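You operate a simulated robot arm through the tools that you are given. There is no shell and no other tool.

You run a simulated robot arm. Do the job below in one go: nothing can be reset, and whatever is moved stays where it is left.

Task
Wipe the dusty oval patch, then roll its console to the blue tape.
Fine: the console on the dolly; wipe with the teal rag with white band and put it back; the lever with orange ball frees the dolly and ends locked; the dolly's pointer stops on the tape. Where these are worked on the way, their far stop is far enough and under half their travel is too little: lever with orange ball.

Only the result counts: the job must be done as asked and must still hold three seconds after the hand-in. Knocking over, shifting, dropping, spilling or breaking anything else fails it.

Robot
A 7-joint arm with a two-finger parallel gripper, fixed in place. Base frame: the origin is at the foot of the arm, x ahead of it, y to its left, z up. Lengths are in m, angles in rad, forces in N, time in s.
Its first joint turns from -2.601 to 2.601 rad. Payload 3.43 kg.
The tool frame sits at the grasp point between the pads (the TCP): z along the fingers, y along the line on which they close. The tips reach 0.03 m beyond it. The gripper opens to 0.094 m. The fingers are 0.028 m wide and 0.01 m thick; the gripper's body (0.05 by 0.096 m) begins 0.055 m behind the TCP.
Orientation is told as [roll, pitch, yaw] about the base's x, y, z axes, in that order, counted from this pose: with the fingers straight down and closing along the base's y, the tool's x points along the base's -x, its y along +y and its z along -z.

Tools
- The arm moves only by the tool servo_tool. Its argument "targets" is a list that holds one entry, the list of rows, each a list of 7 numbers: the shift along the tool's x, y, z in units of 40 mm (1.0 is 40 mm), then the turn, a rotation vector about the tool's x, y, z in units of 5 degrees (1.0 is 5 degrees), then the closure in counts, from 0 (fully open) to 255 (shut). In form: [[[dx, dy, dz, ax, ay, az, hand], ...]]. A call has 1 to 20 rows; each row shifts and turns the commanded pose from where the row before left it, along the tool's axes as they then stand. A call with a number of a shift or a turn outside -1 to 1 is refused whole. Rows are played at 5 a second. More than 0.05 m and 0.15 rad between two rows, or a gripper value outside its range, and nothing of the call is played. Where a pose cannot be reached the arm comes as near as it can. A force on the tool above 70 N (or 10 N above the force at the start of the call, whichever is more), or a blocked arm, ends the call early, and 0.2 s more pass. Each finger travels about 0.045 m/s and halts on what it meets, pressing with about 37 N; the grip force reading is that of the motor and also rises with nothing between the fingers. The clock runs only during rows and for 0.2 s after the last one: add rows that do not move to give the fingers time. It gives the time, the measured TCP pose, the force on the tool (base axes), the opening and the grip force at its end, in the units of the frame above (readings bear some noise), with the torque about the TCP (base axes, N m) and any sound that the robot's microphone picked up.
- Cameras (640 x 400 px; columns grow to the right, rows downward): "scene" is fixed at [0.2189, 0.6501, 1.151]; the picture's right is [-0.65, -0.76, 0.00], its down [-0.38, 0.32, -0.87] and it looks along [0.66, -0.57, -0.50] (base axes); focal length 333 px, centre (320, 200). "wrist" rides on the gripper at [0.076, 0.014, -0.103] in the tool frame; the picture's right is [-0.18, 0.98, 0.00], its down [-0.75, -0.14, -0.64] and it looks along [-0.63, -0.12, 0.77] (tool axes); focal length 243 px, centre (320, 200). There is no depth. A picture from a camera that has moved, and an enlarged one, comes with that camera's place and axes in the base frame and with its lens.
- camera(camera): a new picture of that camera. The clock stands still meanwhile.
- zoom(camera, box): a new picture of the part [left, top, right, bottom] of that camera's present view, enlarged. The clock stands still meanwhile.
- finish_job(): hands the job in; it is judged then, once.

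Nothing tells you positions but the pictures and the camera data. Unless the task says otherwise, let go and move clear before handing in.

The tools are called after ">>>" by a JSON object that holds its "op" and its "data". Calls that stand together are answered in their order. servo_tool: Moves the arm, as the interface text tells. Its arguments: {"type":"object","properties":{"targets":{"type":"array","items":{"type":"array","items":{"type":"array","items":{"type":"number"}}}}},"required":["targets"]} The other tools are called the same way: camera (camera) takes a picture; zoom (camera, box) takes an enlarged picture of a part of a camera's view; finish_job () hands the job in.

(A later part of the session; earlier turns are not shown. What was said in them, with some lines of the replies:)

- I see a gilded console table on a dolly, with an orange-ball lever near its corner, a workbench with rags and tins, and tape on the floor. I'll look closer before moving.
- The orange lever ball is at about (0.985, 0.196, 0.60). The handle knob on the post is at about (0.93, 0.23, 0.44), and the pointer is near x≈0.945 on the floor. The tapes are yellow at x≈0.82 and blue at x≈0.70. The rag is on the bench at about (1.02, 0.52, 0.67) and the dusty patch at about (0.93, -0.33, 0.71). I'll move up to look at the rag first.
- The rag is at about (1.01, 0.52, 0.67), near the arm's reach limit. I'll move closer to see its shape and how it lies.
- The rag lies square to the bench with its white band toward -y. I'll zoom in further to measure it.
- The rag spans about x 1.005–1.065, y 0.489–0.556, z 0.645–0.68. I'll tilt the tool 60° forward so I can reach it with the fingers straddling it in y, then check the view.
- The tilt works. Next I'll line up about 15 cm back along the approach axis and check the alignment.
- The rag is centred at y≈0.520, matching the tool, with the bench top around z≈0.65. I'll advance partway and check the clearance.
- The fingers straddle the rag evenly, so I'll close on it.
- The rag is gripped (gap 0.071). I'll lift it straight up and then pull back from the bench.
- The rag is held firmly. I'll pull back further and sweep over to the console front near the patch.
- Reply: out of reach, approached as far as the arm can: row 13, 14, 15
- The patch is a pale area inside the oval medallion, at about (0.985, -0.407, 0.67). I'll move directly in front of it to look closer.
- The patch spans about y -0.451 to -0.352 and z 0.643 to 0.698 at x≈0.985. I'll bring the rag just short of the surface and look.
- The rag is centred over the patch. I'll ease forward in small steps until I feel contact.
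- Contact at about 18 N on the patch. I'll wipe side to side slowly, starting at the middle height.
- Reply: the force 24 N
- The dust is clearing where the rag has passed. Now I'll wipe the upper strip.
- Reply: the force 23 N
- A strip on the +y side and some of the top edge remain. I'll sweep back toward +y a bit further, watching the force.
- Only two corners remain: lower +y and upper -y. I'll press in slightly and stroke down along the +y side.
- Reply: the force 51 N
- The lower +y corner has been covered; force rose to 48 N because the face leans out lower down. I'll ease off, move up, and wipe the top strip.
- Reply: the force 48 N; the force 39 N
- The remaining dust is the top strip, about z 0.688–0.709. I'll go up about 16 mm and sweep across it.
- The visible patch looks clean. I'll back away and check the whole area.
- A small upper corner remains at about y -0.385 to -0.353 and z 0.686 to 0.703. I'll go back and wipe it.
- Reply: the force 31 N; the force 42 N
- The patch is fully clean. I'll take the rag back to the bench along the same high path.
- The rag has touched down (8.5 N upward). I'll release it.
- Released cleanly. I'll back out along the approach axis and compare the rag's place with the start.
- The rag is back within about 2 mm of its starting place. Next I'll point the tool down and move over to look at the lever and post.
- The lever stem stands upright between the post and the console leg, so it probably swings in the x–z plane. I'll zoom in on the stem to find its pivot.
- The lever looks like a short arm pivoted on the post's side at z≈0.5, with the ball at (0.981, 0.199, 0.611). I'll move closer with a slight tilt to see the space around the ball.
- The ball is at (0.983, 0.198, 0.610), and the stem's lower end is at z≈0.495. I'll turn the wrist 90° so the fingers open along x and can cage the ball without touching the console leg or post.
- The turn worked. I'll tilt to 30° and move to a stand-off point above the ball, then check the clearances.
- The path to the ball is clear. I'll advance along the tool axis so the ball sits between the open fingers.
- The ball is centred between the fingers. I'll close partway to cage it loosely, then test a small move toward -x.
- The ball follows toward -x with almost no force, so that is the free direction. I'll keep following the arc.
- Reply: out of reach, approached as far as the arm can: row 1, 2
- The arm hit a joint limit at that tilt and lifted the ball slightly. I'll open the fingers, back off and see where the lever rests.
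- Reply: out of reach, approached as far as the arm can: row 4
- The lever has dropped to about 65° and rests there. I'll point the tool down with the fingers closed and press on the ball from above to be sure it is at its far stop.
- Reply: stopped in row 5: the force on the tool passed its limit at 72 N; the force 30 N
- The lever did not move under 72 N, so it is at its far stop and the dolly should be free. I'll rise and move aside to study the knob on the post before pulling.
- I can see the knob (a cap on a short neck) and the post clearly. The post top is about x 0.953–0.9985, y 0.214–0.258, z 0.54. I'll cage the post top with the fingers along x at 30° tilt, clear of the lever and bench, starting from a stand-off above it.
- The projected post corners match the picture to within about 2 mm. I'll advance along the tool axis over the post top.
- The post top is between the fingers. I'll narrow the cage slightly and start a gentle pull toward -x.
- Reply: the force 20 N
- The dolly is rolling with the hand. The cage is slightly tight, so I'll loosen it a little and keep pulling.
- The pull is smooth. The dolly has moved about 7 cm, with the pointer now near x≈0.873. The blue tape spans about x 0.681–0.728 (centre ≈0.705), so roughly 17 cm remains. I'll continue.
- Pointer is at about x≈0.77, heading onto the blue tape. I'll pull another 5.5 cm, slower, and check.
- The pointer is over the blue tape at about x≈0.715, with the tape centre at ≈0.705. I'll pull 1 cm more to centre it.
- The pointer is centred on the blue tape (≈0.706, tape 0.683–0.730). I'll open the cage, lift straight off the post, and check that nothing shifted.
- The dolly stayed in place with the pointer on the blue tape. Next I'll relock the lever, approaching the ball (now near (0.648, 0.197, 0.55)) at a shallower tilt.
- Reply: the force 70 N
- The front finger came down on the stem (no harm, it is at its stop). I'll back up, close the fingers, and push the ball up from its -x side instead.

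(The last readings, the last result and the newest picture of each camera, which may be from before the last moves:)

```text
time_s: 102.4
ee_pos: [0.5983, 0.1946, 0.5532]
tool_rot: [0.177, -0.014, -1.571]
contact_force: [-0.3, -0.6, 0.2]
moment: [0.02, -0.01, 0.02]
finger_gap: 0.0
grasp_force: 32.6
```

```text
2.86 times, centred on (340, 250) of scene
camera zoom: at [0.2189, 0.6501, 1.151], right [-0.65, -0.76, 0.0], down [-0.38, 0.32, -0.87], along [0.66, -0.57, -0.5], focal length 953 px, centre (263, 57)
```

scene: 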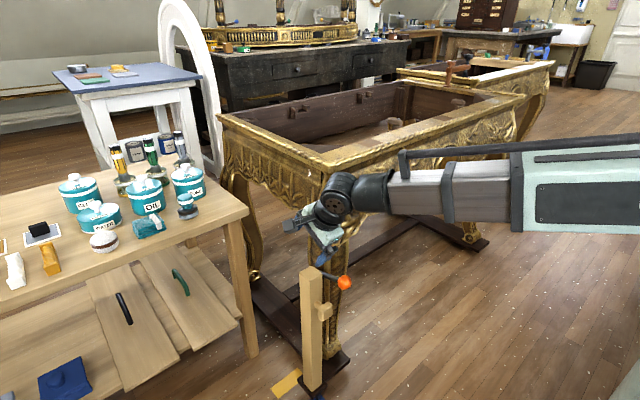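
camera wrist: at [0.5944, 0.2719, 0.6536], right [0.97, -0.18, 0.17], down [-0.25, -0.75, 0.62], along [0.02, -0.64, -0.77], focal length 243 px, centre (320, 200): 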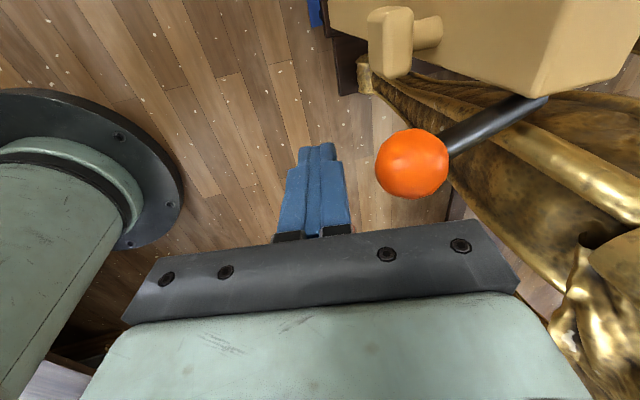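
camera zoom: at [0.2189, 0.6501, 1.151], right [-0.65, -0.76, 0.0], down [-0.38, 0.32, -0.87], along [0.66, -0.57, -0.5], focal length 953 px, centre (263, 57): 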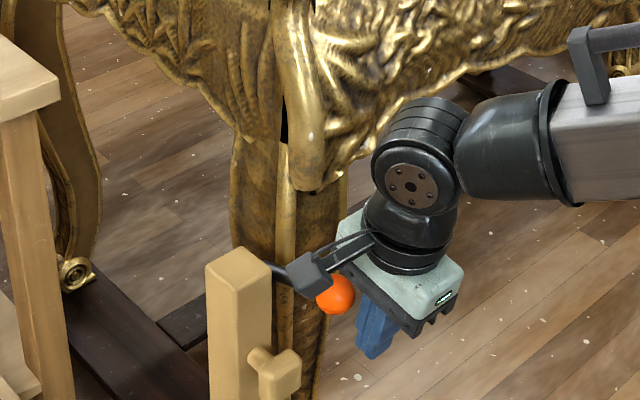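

>>> {"op": "servo_tool", "data": {"targets": [[[0, 0, 0.1, -1, 0, 0, 255], [0, 0, 0.1, -1, 0, 0, 255], [0, 0, 0.1, -1, 0, 0, 255], [0, 0, 0, 0, 0, 0, 255]]]}}

>>> {"op": "camera", "data": {"camera": "wrist"}}

```text
time_s: 103.4
ee_pos: [0.6027, 0.194, 0.5415]
tool_rot: [0.439, -0.014, -1.572]
contact_force: [-0.8, -0.4, -0.1]
moment: [-0.02, -0.01, 0.0]
finger_gap: 0.0
grasp_force: 32.9
```

```text
taken
camera wrist: at [0.5713, 0.2716, 0.639], right [0.89, -0.18, 0.42], down [-0.4, -0.75, 0.53], along [0.22, -0.64, -0.74], focal length 243 px, centre (320, 200)
```

wrist: 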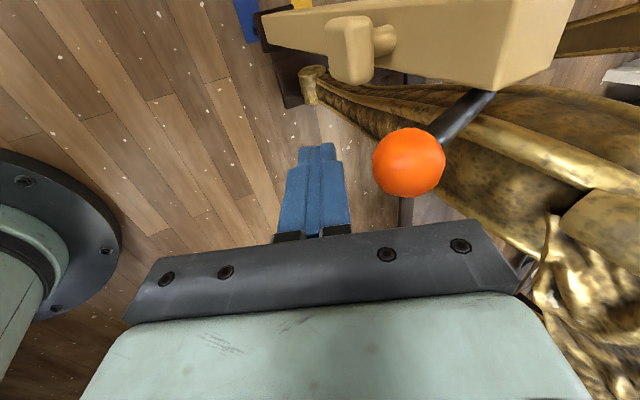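

>>> {"op": "servo_tool", "data": {"targets": [[[0, 0, 0, -1, 0, 0, 255], [0, 0, 0, -1, 0, 0, 255], [0, 0, 0, 0, 0, 0, 255]]]}}

>>> {"op": "camera", "data": {"camera": "wrist"}}

```text
time_s: 104.2
ee_pos: [0.6011, 0.195, 0.5407]
tool_rot: [0.612, -0.013, -1.57]
contact_force: [0.1, 0.2, -0.3]
moment: [0.0, -0.01, 0.02]
finger_gap: 0.0001
grasp_force: 33.1
```

```text
taken
camera wrist: at [0.5541, 0.2715, 0.6317], right [0.8, -0.18, 0.57], down [-0.48, -0.75, 0.45], along [0.34, -0.64, -0.69], focal length 243 px, centre (320, 200)
```

wrist: 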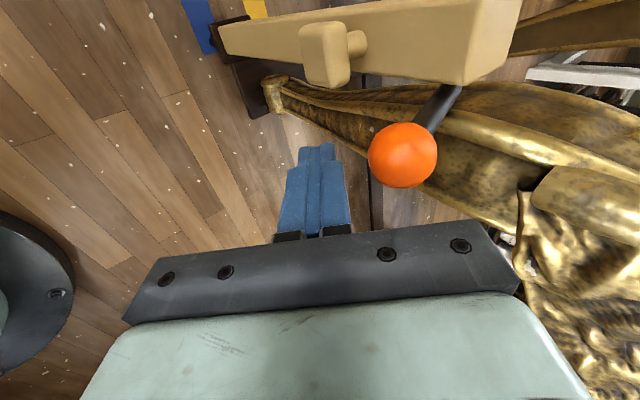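

Reachable at 35° tilt. I'll push the ball gently along its arc back toward upright, checking partway.

>>> {"op": "servo_tool", "data": {"targets": [[[0.05, 0.2, 0.085, 0, 0, 0, 255], [0, 0.2, 0.085, 0, 0, 0, 255], [0, 0.195, -0.1025, 0, 0, 0, 255], [0, 0.2025, -0.0825, 0, 0, 0, 255], [0, 0.2075, -0.0675, 0, 0, 0, 255], [0, 0, 0, 0, 0, 0, 255]]]}}

>>> {"op": "camera", "data": {"camera": "wrist"}}

>>> {"op": "zoom", "data": {"camera": "scene", "box": [260, 180, 420, 320]}}

>>> {"op": "zoom", "data": {"camera": "scene", "box": [260, 340, 356, 400]}}

```text
time_s: 105.6
ee_pos: [0.6338, 0.1963, 0.5678]
tool_rot: [0.613, -0.015, -1.572]
contact_force: [-2.5, 1.8, 0.8]
moment: [-0.01, -0.04, 0.02]
finger_gap: 0.0001
grasp_force: 33.4
```

```text
taken
camera wrist: at [0.5858, 0.2736, 0.6576], right [0.8, -0.18, 0.57], down [-0.48, -0.75, 0.45], along [0.34, -0.64, -0.69], focal length 243 px, centre (320, 200)
```

wrist: 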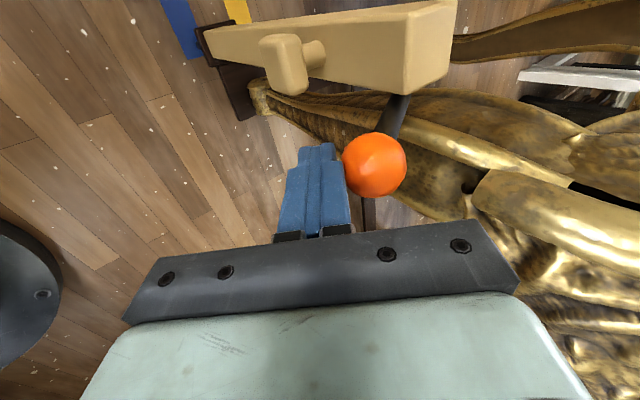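

```text
2.86 times, centred on (340, 250) of scene
camera zoom: at [0.2189, 0.6501, 1.151], right [-0.65, -0.76, 0.0], down [-0.38, 0.32, -0.87], along [0.66, -0.57, -0.5], focal length 953 px, centre (263, 57)
```

zoom: 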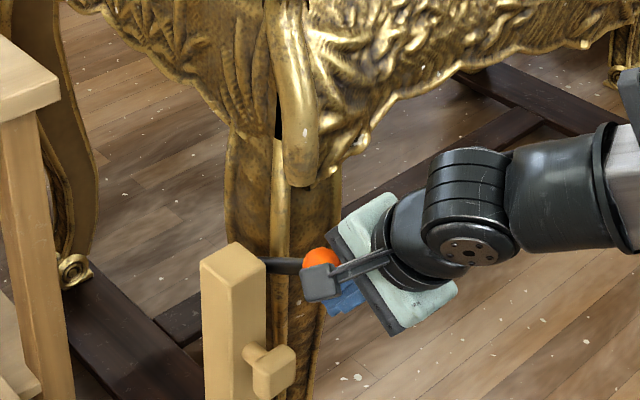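

```text
6.67 times, centred on (308, 370) of scene
camera zoom: at [0.2189, 0.6501, 1.151], right [-0.65, -0.76, 0.0], down [-0.38, 0.32, -0.87], along [0.66, -0.57, -0.5], focal length 2223 px, centre (400, -933)
```

zoom: 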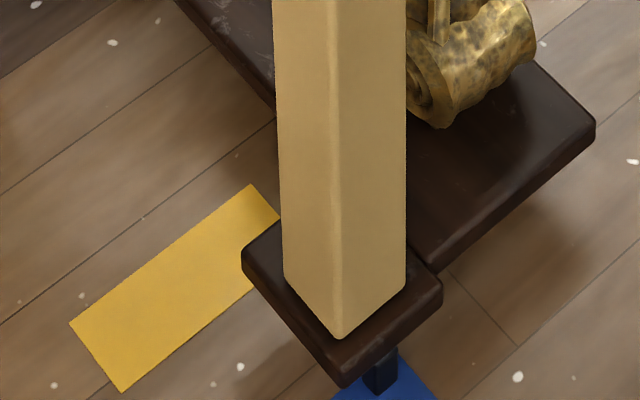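

The lever is rising, but the dolly crept about 8 mm (pointer ≈0.711, still on the tape). I'll get more under the ball (45° tilt) and move slower to limit the sideways push.

>>> {"op": "servo_tool", "data": {"targets": [[[0, 0, 0, -1, 0, 0, 255], [0, 0, 0, -1, 0, 0, 255], [0, 0.11, -0.02, 0, 0, 0, 255], [0, 0.11, -0.02, 0, 0, 0, 255], [0, 0.11, 0.0, 0, 0, 0, 255], [0, 0.11, 0.0, 0, 0, 0, 255], [0, 0.11, 0.01, 0, 0, 0, 255], [0, 0.11, 0.01, 0, 0, 0, 255], [0, 0, 0, 0, 0, 0, 255]]]}}

>>> {"op": "camera", "data": {"camera": "wrist"}}

>>> {"op": "zoom", "data": {"camera": "scene", "box": [260, 340, 356, 400]}}

```text
time_s: 107.6
ee_pos: [0.6525, 0.1951, 0.5864]
tool_rot: [0.784, -0.015, -1.571]
contact_force: [-0.6, -0.9, 0.3]
moment: [-0.01, 0.02, 0.01]
finger_gap: 0.0
grasp_force: 32.9
```

```text
taken
camera wrist: at [0.5891, 0.2731, 0.6667], right [0.69, -0.17, 0.7], down [-0.55, -0.75, 0.36], along [0.46, -0.64, -0.62], focal length 243 px, centre (320, 200)
```

wrist: 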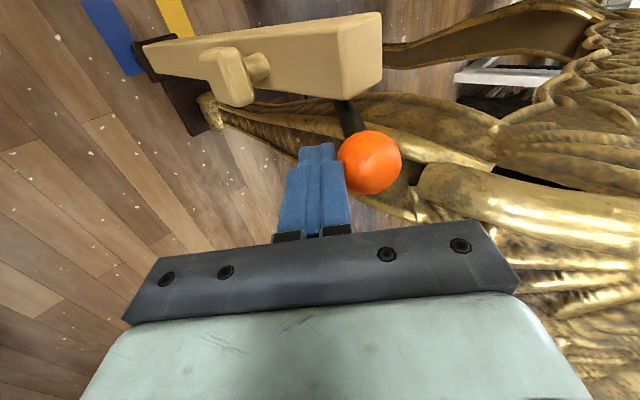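

```text
6.67 times, centred on (308, 370) of scene
camera zoom: at [0.2189, 0.6501, 1.151], right [-0.65, -0.76, 0.0], down [-0.38, 0.32, -0.87], along [0.66, -0.57, -0.5], focal length 2223 px, centre (400, -933)
```

zoom: 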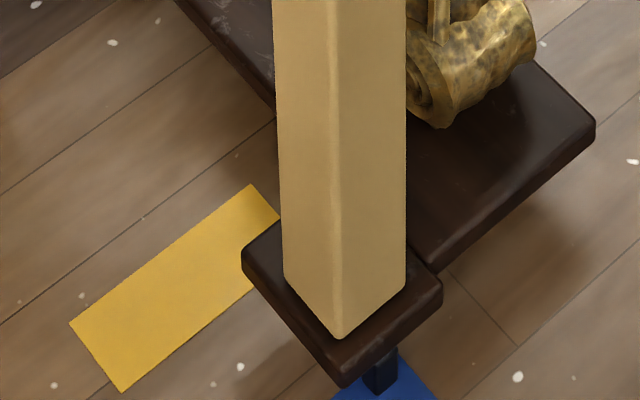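

The dolly held still this time and the lever is now at about 38° from upright. I'll continue slowly.

>>> {"op": "servo_tool", "data": {"targets": [[[0, 0.13, 0.02, 0, 0, 0, 255], [0, 0.1075, 0.0225, 0, 0, 0, 255], [0, 0.1075, 0.0225, 0, 0, 0, 255], [0, 0.104, 0.034, 0, 0, 0, 255], [0, 0.104, 0.034, 0, 0, 0, 255], [0, 0.1025, 0.0425, 0, 0, 0, 255], [0, 0.1025, 0.0425, 0, 0, 0, 255], [0, 0, 0, 0, 0, 0, 255]]]}}

>>> {"op": "camera", "data": {"camera": "wrist"}}

>>> {"op": "zoom", "data": {"camera": "scene", "box": [260, 340, 356, 400]}}

>>> {"op": "zoom", "data": {"camera": "scene", "box": [260, 180, 420, 320]}}

```text
time_s: 109.4
ee_pos: [0.6811, 0.1972, 0.602]
tool_rot: [0.789, -0.015, -1.571]
contact_force: [-0.4, -0.4, -0.2]
moment: [-0.04, -0.02, -0.02]
finger_gap: 0.0001
grasp_force: 33.1
```

```text
taken
camera wrist: at [0.6169, 0.2743, 0.682], right [0.69, -0.17, 0.7], down [-0.55, -0.75, 0.36], along [0.46, -0.64, -0.62], focal length 243 px, centre (320, 200)
```

wrist: 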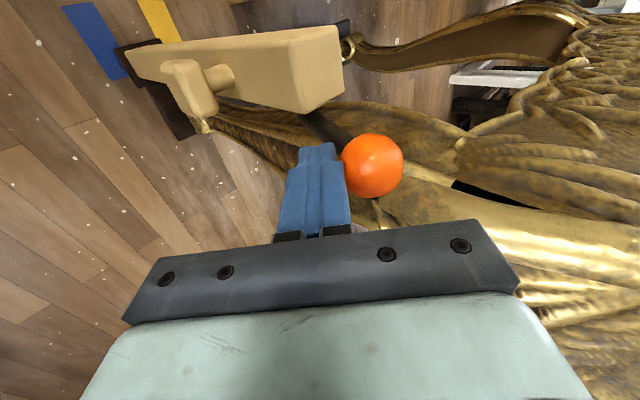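

```text
6.67 times, centred on (308, 370) of scene
camera zoom: at [0.2189, 0.6501, 1.151], right [-0.65, -0.76, 0.0], down [-0.38, 0.32, -0.87], along [0.66, -0.57, -0.5], focal length 2223 px, centre (400, -933)
```

zoom: 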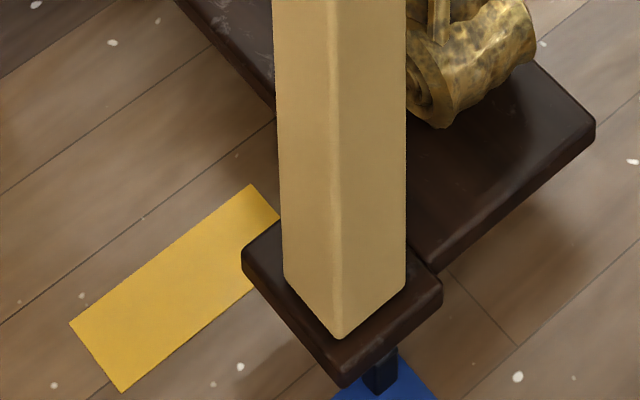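

```text
2.86 times, centred on (340, 250) of scene
camera zoom: at [0.2189, 0.6501, 1.151], right [-0.65, -0.76, 0.0], down [-0.38, 0.32, -0.87], along [0.66, -0.57, -0.5], focal length 953 px, centre (263, 57)
```

zoom: 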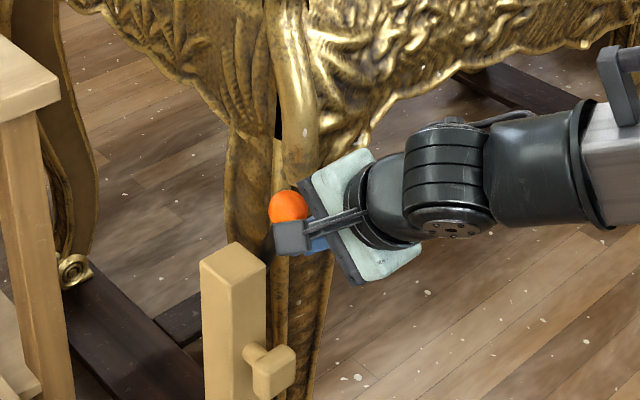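

>>> {"op": "servo_tool", "data": {"targets": [[[0, 0.0975, 0.05, 0, 0, 0, 255], [0, 0.0975, 0.05, 0, 0, 0, 255], [0, 0.0925, 0.0588, 0, 0, 0, 255], [0, 0.0925, 0.0588, 0, 0, 0, 255], [0, 0.086, 0.0675, 0, 0, 0, 255], [0, 0.086, 0.0675, 0, 0, 0, 255], [0, 0, 0, 0, 0, 0, 255]]]}}

>>> {"op": "camera", "data": {"camera": "wrist"}}

>>> {"op": "zoom", "data": {"camera": "scene", "box": [260, 340, 356, 400]}}

>>> {"op": "zoom", "data": {"camera": "scene", "box": [260, 180, 420, 320]}}

```text
time_s: 111.0
ee_pos: [0.7057, 0.1983, 0.6086]
tool_rot: [0.785, -0.014, -1.57]
contact_force: [0.0, 0.5, -1.0]
moment: [0.03, 0.01, -0.06]
finger_gap: 0.0
grasp_force: 33.3
```

```text
taken
camera wrist: at [0.642, 0.275, 0.6882], right [0.69, -0.17, 0.7], down [-0.55, -0.75, 0.36], along [0.46, -0.64, -0.62], focal length 243 px, centre (320, 200)
```

wrist: 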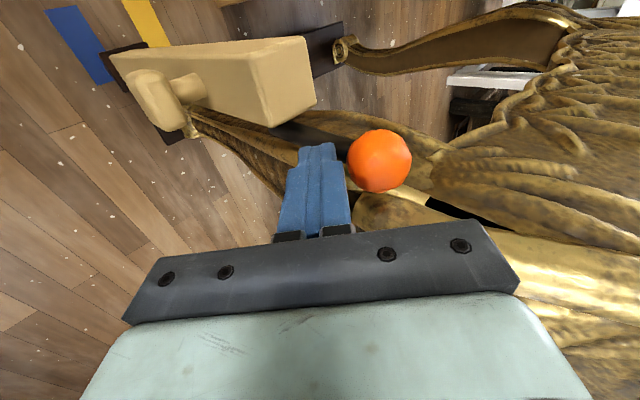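

```text
6.67 times, centred on (308, 370) of scene
camera zoom: at [0.2189, 0.6501, 1.151], right [-0.65, -0.76, 0.0], down [-0.38, 0.32, -0.87], along [0.66, -0.57, -0.5], focal length 2223 px, centre (400, -933)
```

zoom: 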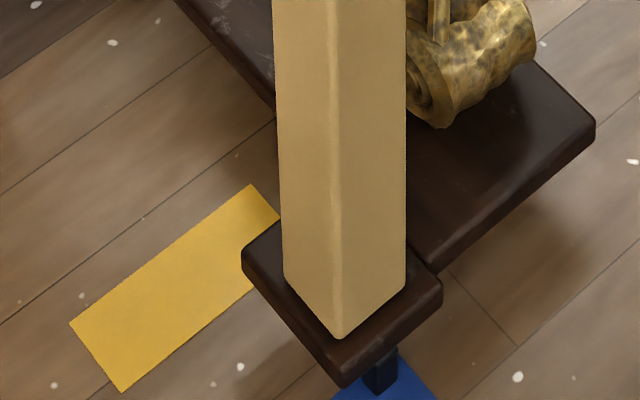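

```text
2.86 times, centred on (340, 250) of scene
camera zoom: at [0.2189, 0.6501, 1.151], right [-0.65, -0.76, 0.0], down [-0.38, 0.32, -0.87], along [0.66, -0.57, -0.5], focal length 953 px, centre (263, 57)
```

zoom: 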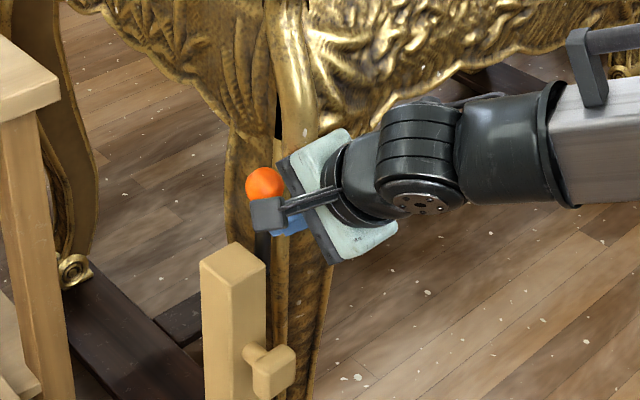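

The lever appears upright and has moved slightly away from the finger. I'll nudge a little further to confirm it's against its stop.

>>> {"op": "servo_tool", "data": {"targets": [[[0, 0.081, 0.074, 0, 0, 0, 255], [0, 0.081, 0.074, 0, 0, 0, 255], [0, 0, 0, 0, 0, 0, 255]]]}}

>>> {"op": "camera", "data": {"camera": "wrist"}}

```text
time_s: 111.8
ee_pos: [0.71, 0.1987, 0.6076]
tool_rot: [0.783, -0.014, -1.57]
contact_force: [-58.1, 13.0, 1.2]
moment: [0.19, 0.89, 0.38]
finger_gap: 0.0001
grasp_force: 32.7
```

```text
taken
camera wrist: at [0.6469, 0.2748, 0.6887], right [0.7, -0.17, 0.7], down [-0.55, -0.75, 0.37], along [0.46, -0.64, -0.62], focal length 243 px, centre (320, 200)
```

wrist: 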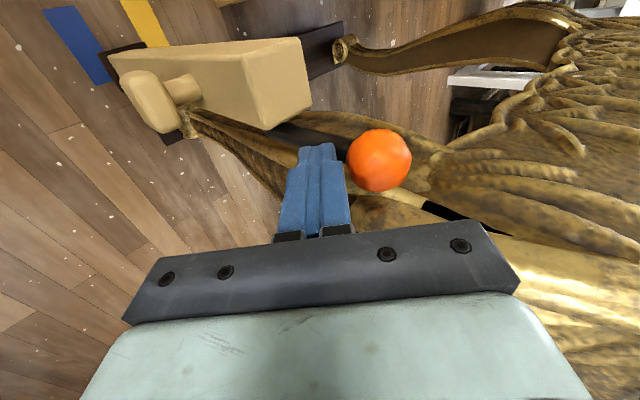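

That met a firm 58 N resistance, so the lever is at its stop. I'll back off along the tool axis and check everything.

>>> {"op": "servo_tool", "data": {"targets": [[[0, -0.3, -0.2, 0, 0, 0, 255], [0, -0.6, -0.7, 0, 0, 0, 255], [0, -0.3, -0.9, 0, 0, 0, 255], [0, 0, -0.9, 0, 0, 0, 255], [0, 0, 0, 0, 0, 0, 255]]]}}

>>> {"op": "camera", "data": {"camera": "wrist"}}

>>> {"op": "zoom", "data": {"camera": "scene", "box": [260, 340, 356, 400]}}

>>> {"op": "zoom", "data": {"camera": "scene", "box": [260, 180, 420, 320]}}

```text
time_s: 113.0
ee_pos: [0.6068, 0.1985, 0.6465]
tool_rot: [0.786, -0.016, -1.571]
contact_force: [0.1, 0.0, 1.2]
moment: [-0.02, 0.01, -0.04]
finger_gap: 0.0
grasp_force: 33.5
out of reach, approached as far as the arm can: row 4
```

```text
taken
camera wrist: at [0.5433, 0.2757, 0.7261], right [0.69, -0.17, 0.7], down [-0.55, -0.75, 0.36], along [0.46, -0.64, -0.62], focal length 243 px, centre (320, 200)
```

wrist: 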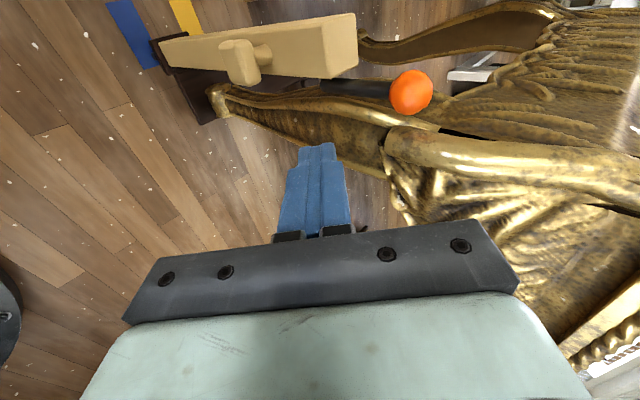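

```text
6.67 times, centred on (308, 370) of scene
camera zoom: at [0.2189, 0.6501, 1.151], right [-0.65, -0.76, 0.0], down [-0.38, 0.32, -0.87], along [0.66, -0.57, -0.5], focal length 2223 px, centre (400, -933)
```

zoom: 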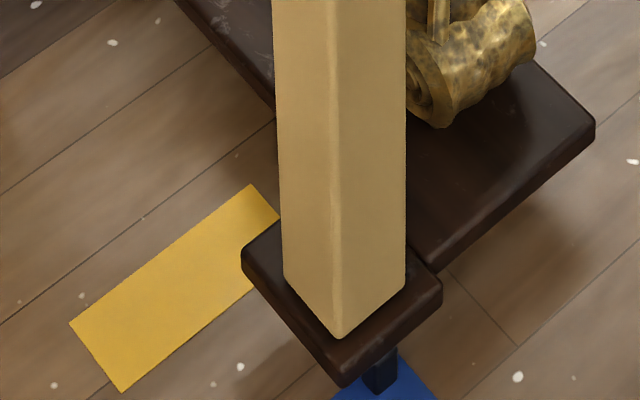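

```text
2.86 times, centred on (340, 250) of scene
camera zoom: at [0.2189, 0.6501, 1.151], right [-0.65, -0.76, 0.0], down [-0.38, 0.32, -0.87], along [0.66, -0.57, -0.5], focal length 953 px, centre (263, 57)
```

zoom: 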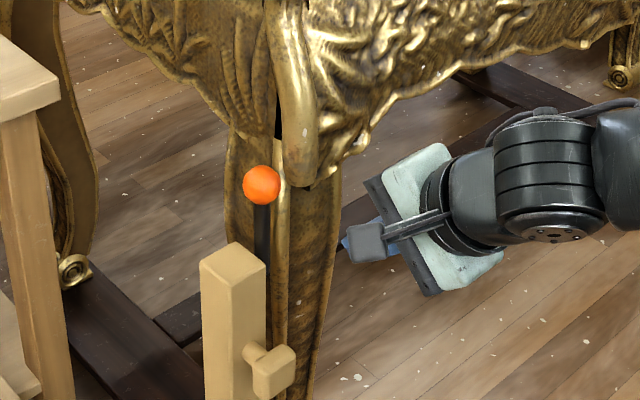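

The lever is upright and locked (58 N did not move the dolly), and the pointer is on the blue tape. I'll get a frontal wrist view of the pointer to check how well it's centred.

>>> {"op": "servo_tool", "data": {"targets": [[[0, 0, 0, 1, 0, 0, 255], [0, 0, 0, 1, 0, 0, 255], [0, 0, 0, 1, 0, 0, 255], [0, 0, 0, 1, 0, 0, 255], [0, 0, 0, 1, 0, 0, 255], [0, 0, 0, 1, 0, 0, 255], [0, 0, 0, 1, 0, 0, 255], [0, 0, 0, 1, 0, 0, 255], [0, 0, 0, 1, 0, 0, 255], [0, 0, -0.5, 0, 0, 0, 0]]]}}

>>> {"op": "servo_tool", "data": {"targets": [[[0, 0, 0, 0, 0, -1, 0], [0, 0, 0, 0, 0, -1, 0], [0, 0, 0, 0, 0, -1, 0], [0, 0, 0, 0, 0, -1, 0], [0, 0, 0, 0, 0, -1, 0], [0, 0, 0, 0, 0, -1, 0], [0, 0, 0, 0, 0, -1, 0], [0, 0, 0, 0, 0, -1, 0], [0, 0, 0, 0, 0, -1, 0], [0, 0, 0, 0, 0, -1, 0], [0, 0, 0, 0, 0, -1, 0], [0, 0, 0, 0, 0, -1, 0], [0, 0, 0, 0, 0, -1, 0], [0, 0, 0, 0, 0, -1, 0], [0, 0, 0, 0, 0, -1, 0], [0, 0, 0, 0, 0, -1, 0], [0, 0, 0, 0, 0, -1, 0], [0, 0, 0, 0, 0, -1, 0], [0, 0, 0, 0, 0, 0, 0]]]}}

>>> {"op": "camera", "data": {"camera": "wrist"}}

>>> {"op": "camera", "data": {"camera": "scene"}}

```text
time_s: 115.2
ee_pos: [0.6081, 0.2002, 0.6682]
tool_rot: [-0.001, -0.012, -1.569]
contact_force: [0.2, -0.4, 0.4]
moment: [0.01, -0.01, -0.01]
finger_gap: 0.0326
grasp_force: 0.1
```

```text
time_s: 119.2
ee_pos: [0.6076, 0.2003, 0.6686]
tool_rot: [-0.013, -0.002, 0.001]
contact_force: [0.2, 0.0, 0.3]
moment: [-0.02, 0.0, 0.01]
finger_gap: 0.0944
grasp_force: 0.1
```

```text
taken
camera wrist: at [0.5308, 0.216, 0.7694], right [0.18, 0.98, -0.01], down [0.75, -0.13, 0.64], along [0.63, -0.13, -0.76], focal length 243 px, centre (320, 200)
```

wrist: 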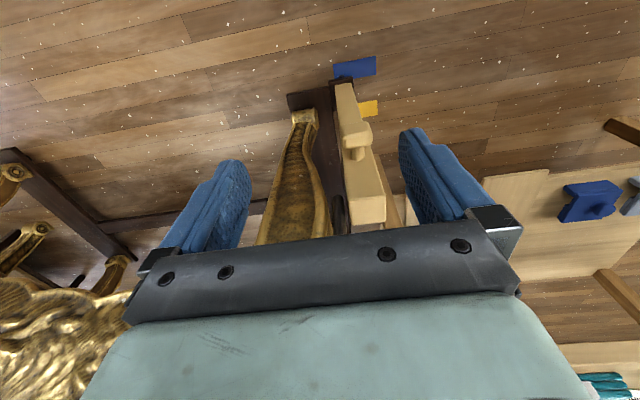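

```text
taken
```

scene: 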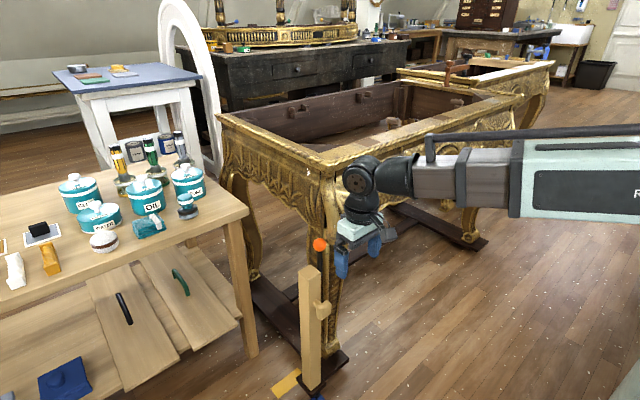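

>>> {"op": "zoom", "data": {"camera": "wrist", "box": [310, 40, 406, 140]}}

>>> {"op": "zoom", "data": {"camera": "wrist", "box": [320, 48, 384, 88]}}

```text
4.00 times, centred on (358, 90) of wrist
camera zoom: at [0.5308, 0.216, 0.7694], right [0.18, 0.98, -0.01], down [0.75, -0.13, 0.64], along [0.63, -0.13, -0.76], focal length 970 px, centre (168, 640)
```

zoom: 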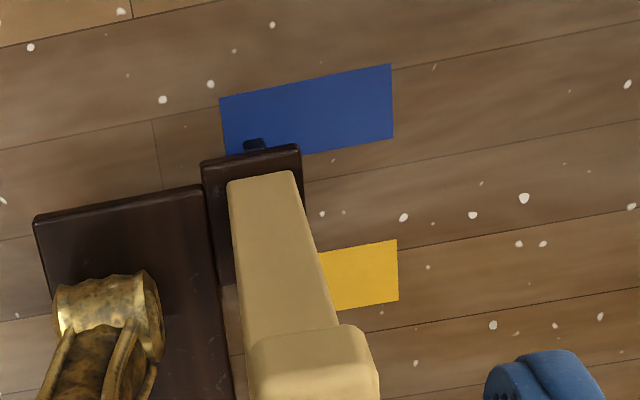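

```text
10.00 times, centred on (352, 68) of wrist
camera zoom: at [0.5308, 0.216, 0.7694], right [0.18, 0.98, -0.01], down [0.75, -0.13, 0.64], along [0.63, -0.13, -0.76], focal length 2426 px, centre (0, 1520)
```

zoom: 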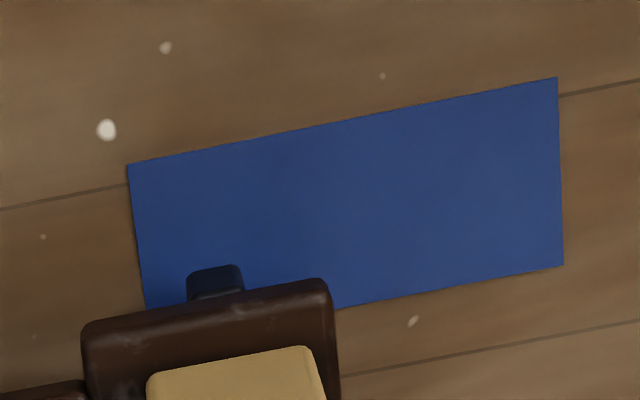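

The pointer tip sits well inside the blue tape, within about 6 mm of its centre line. I'll raise the arm clear and do a last check of the whole scene.

>>> {"op": "servo_tool", "data": {"targets": [[[0, 0, -1, 0, 0, 0, 0], [0, 0, -1, 0, 0, 0, 0], [0, 0, -1, 0, 0, 0, 0], [0, 0, -1, 0, 0, 0, 0], [0, 0, -1, 0, 0, 0, 0], [0, 0, -1, 0, 0, 0, 0], [0, 0, -0.5, 0, 0, 0, 0], [0, 0, 0, 0, 0, 0, 0]]]}}

>>> {"op": "camera", "data": {"camera": "scene"}}

>>> {"op": "camera", "data": {"camera": "wrist"}}

>>> {"op": "zoom", "data": {"camera": "scene", "box": [0, 140, 240, 290]}}

>>> {"op": "zoom", "data": {"camera": "scene", "box": [260, 210, 388, 290]}}

>>> {"op": "zoom", "data": {"camera": "scene", "box": [380, 110, 540, 210]}}

```text
time_s: 121.0
ee_pos: [0.6083, 0.2035, 0.9281]
tool_rot: [-0.014, 0.001, -0.001]
contact_force: [-0.5, -0.3, 0.2]
moment: [-0.04, -0.01, 0.02]
finger_gap: 0.0939
grasp_force: 0.0
```

```text
taken
```

scene: 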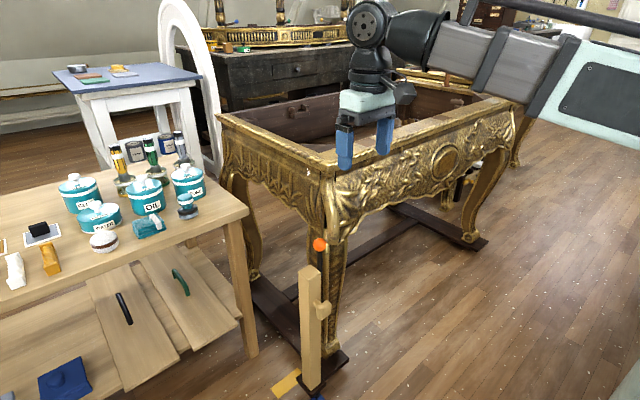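

```text
taken
camera wrist: at [0.5307, 0.2196, 1.029], right [0.18, 0.98, -0.01], down [0.75, -0.13, 0.64], along [0.63, -0.13, -0.76], focal length 243 px, centre (320, 200)
```

wrist: 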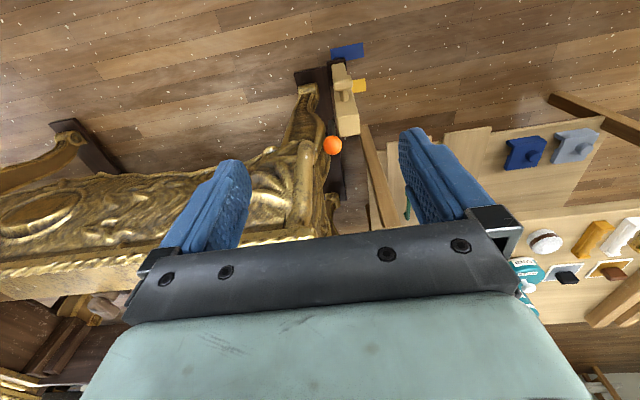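

```text
2.67 times, centred on (120, 215) of scene
camera zoom: at [0.2189, 0.6501, 1.151], right [-0.65, -0.76, 0.0], down [-0.38, 0.32, -0.87], along [0.66, -0.57, -0.5], focal length 889 px, centre (853, 160)
```

zoom: 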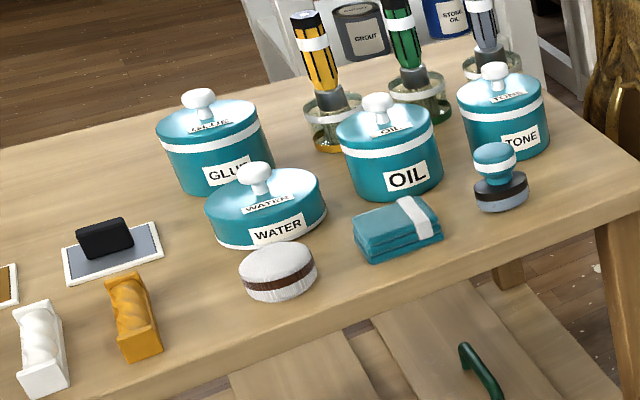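

```text
5.00 times, centred on (324, 250) of scene
camera zoom: at [0.2189, 0.6501, 1.151], right [-0.65, -0.76, 0.0], down [-0.38, 0.32, -0.87], along [0.66, -0.57, -0.5], focal length 1667 px, centre (300, -50)
```

zoom: 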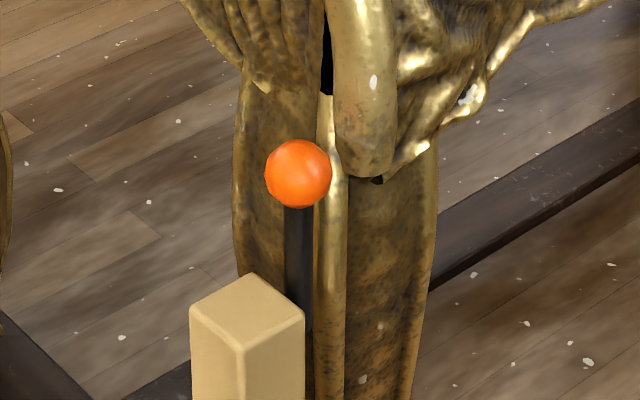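

```text
4.00 times, centred on (460, 160) of scene
camera zoom: at [0.2189, 0.6501, 1.151], right [-0.65, -0.76, 0.0], down [-0.38, 0.32, -0.87], along [0.66, -0.57, -0.5], focal length 1334 px, centre (-240, 360)
```

zoom: 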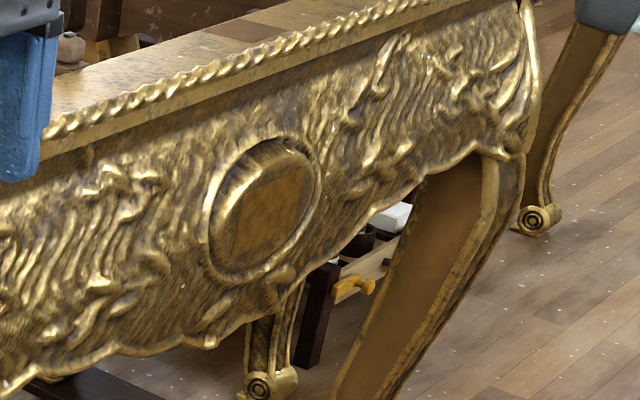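

The patch is clean, the rag is back in its place, the lever is upright and locked, and the pointer rests on the blue tape. The arm is clear and nothing else has moved, so I'm handing in.

>>> {"op": "finish_job", "data": {}}

```text
The job is handed in.
```

The job is handed in, and on the last camera check everything looked as asked. I haven't had a result back from the judging.

- **Patch:** the dusty oval patch on the dolly console's front is wiped clean, with no dust left in the final close-up.
- **Rag:** the teal rag with the white band is back on the bench, about 2 mm from where it started.
- **Lever:** I swung the orange-ball lever to its far stop to free the dolly, then returned it upright to lock it. A 58 N push at the end did not move the dolly.
- **Dolly:** the pointer sits on the blue tape, about 6 mm from the tape's centre line. It crept about 8 mm while I was raising the lever, then held still.

The hand is empty and clear of everything, and nothing else in the scene looked moved or knocked over.
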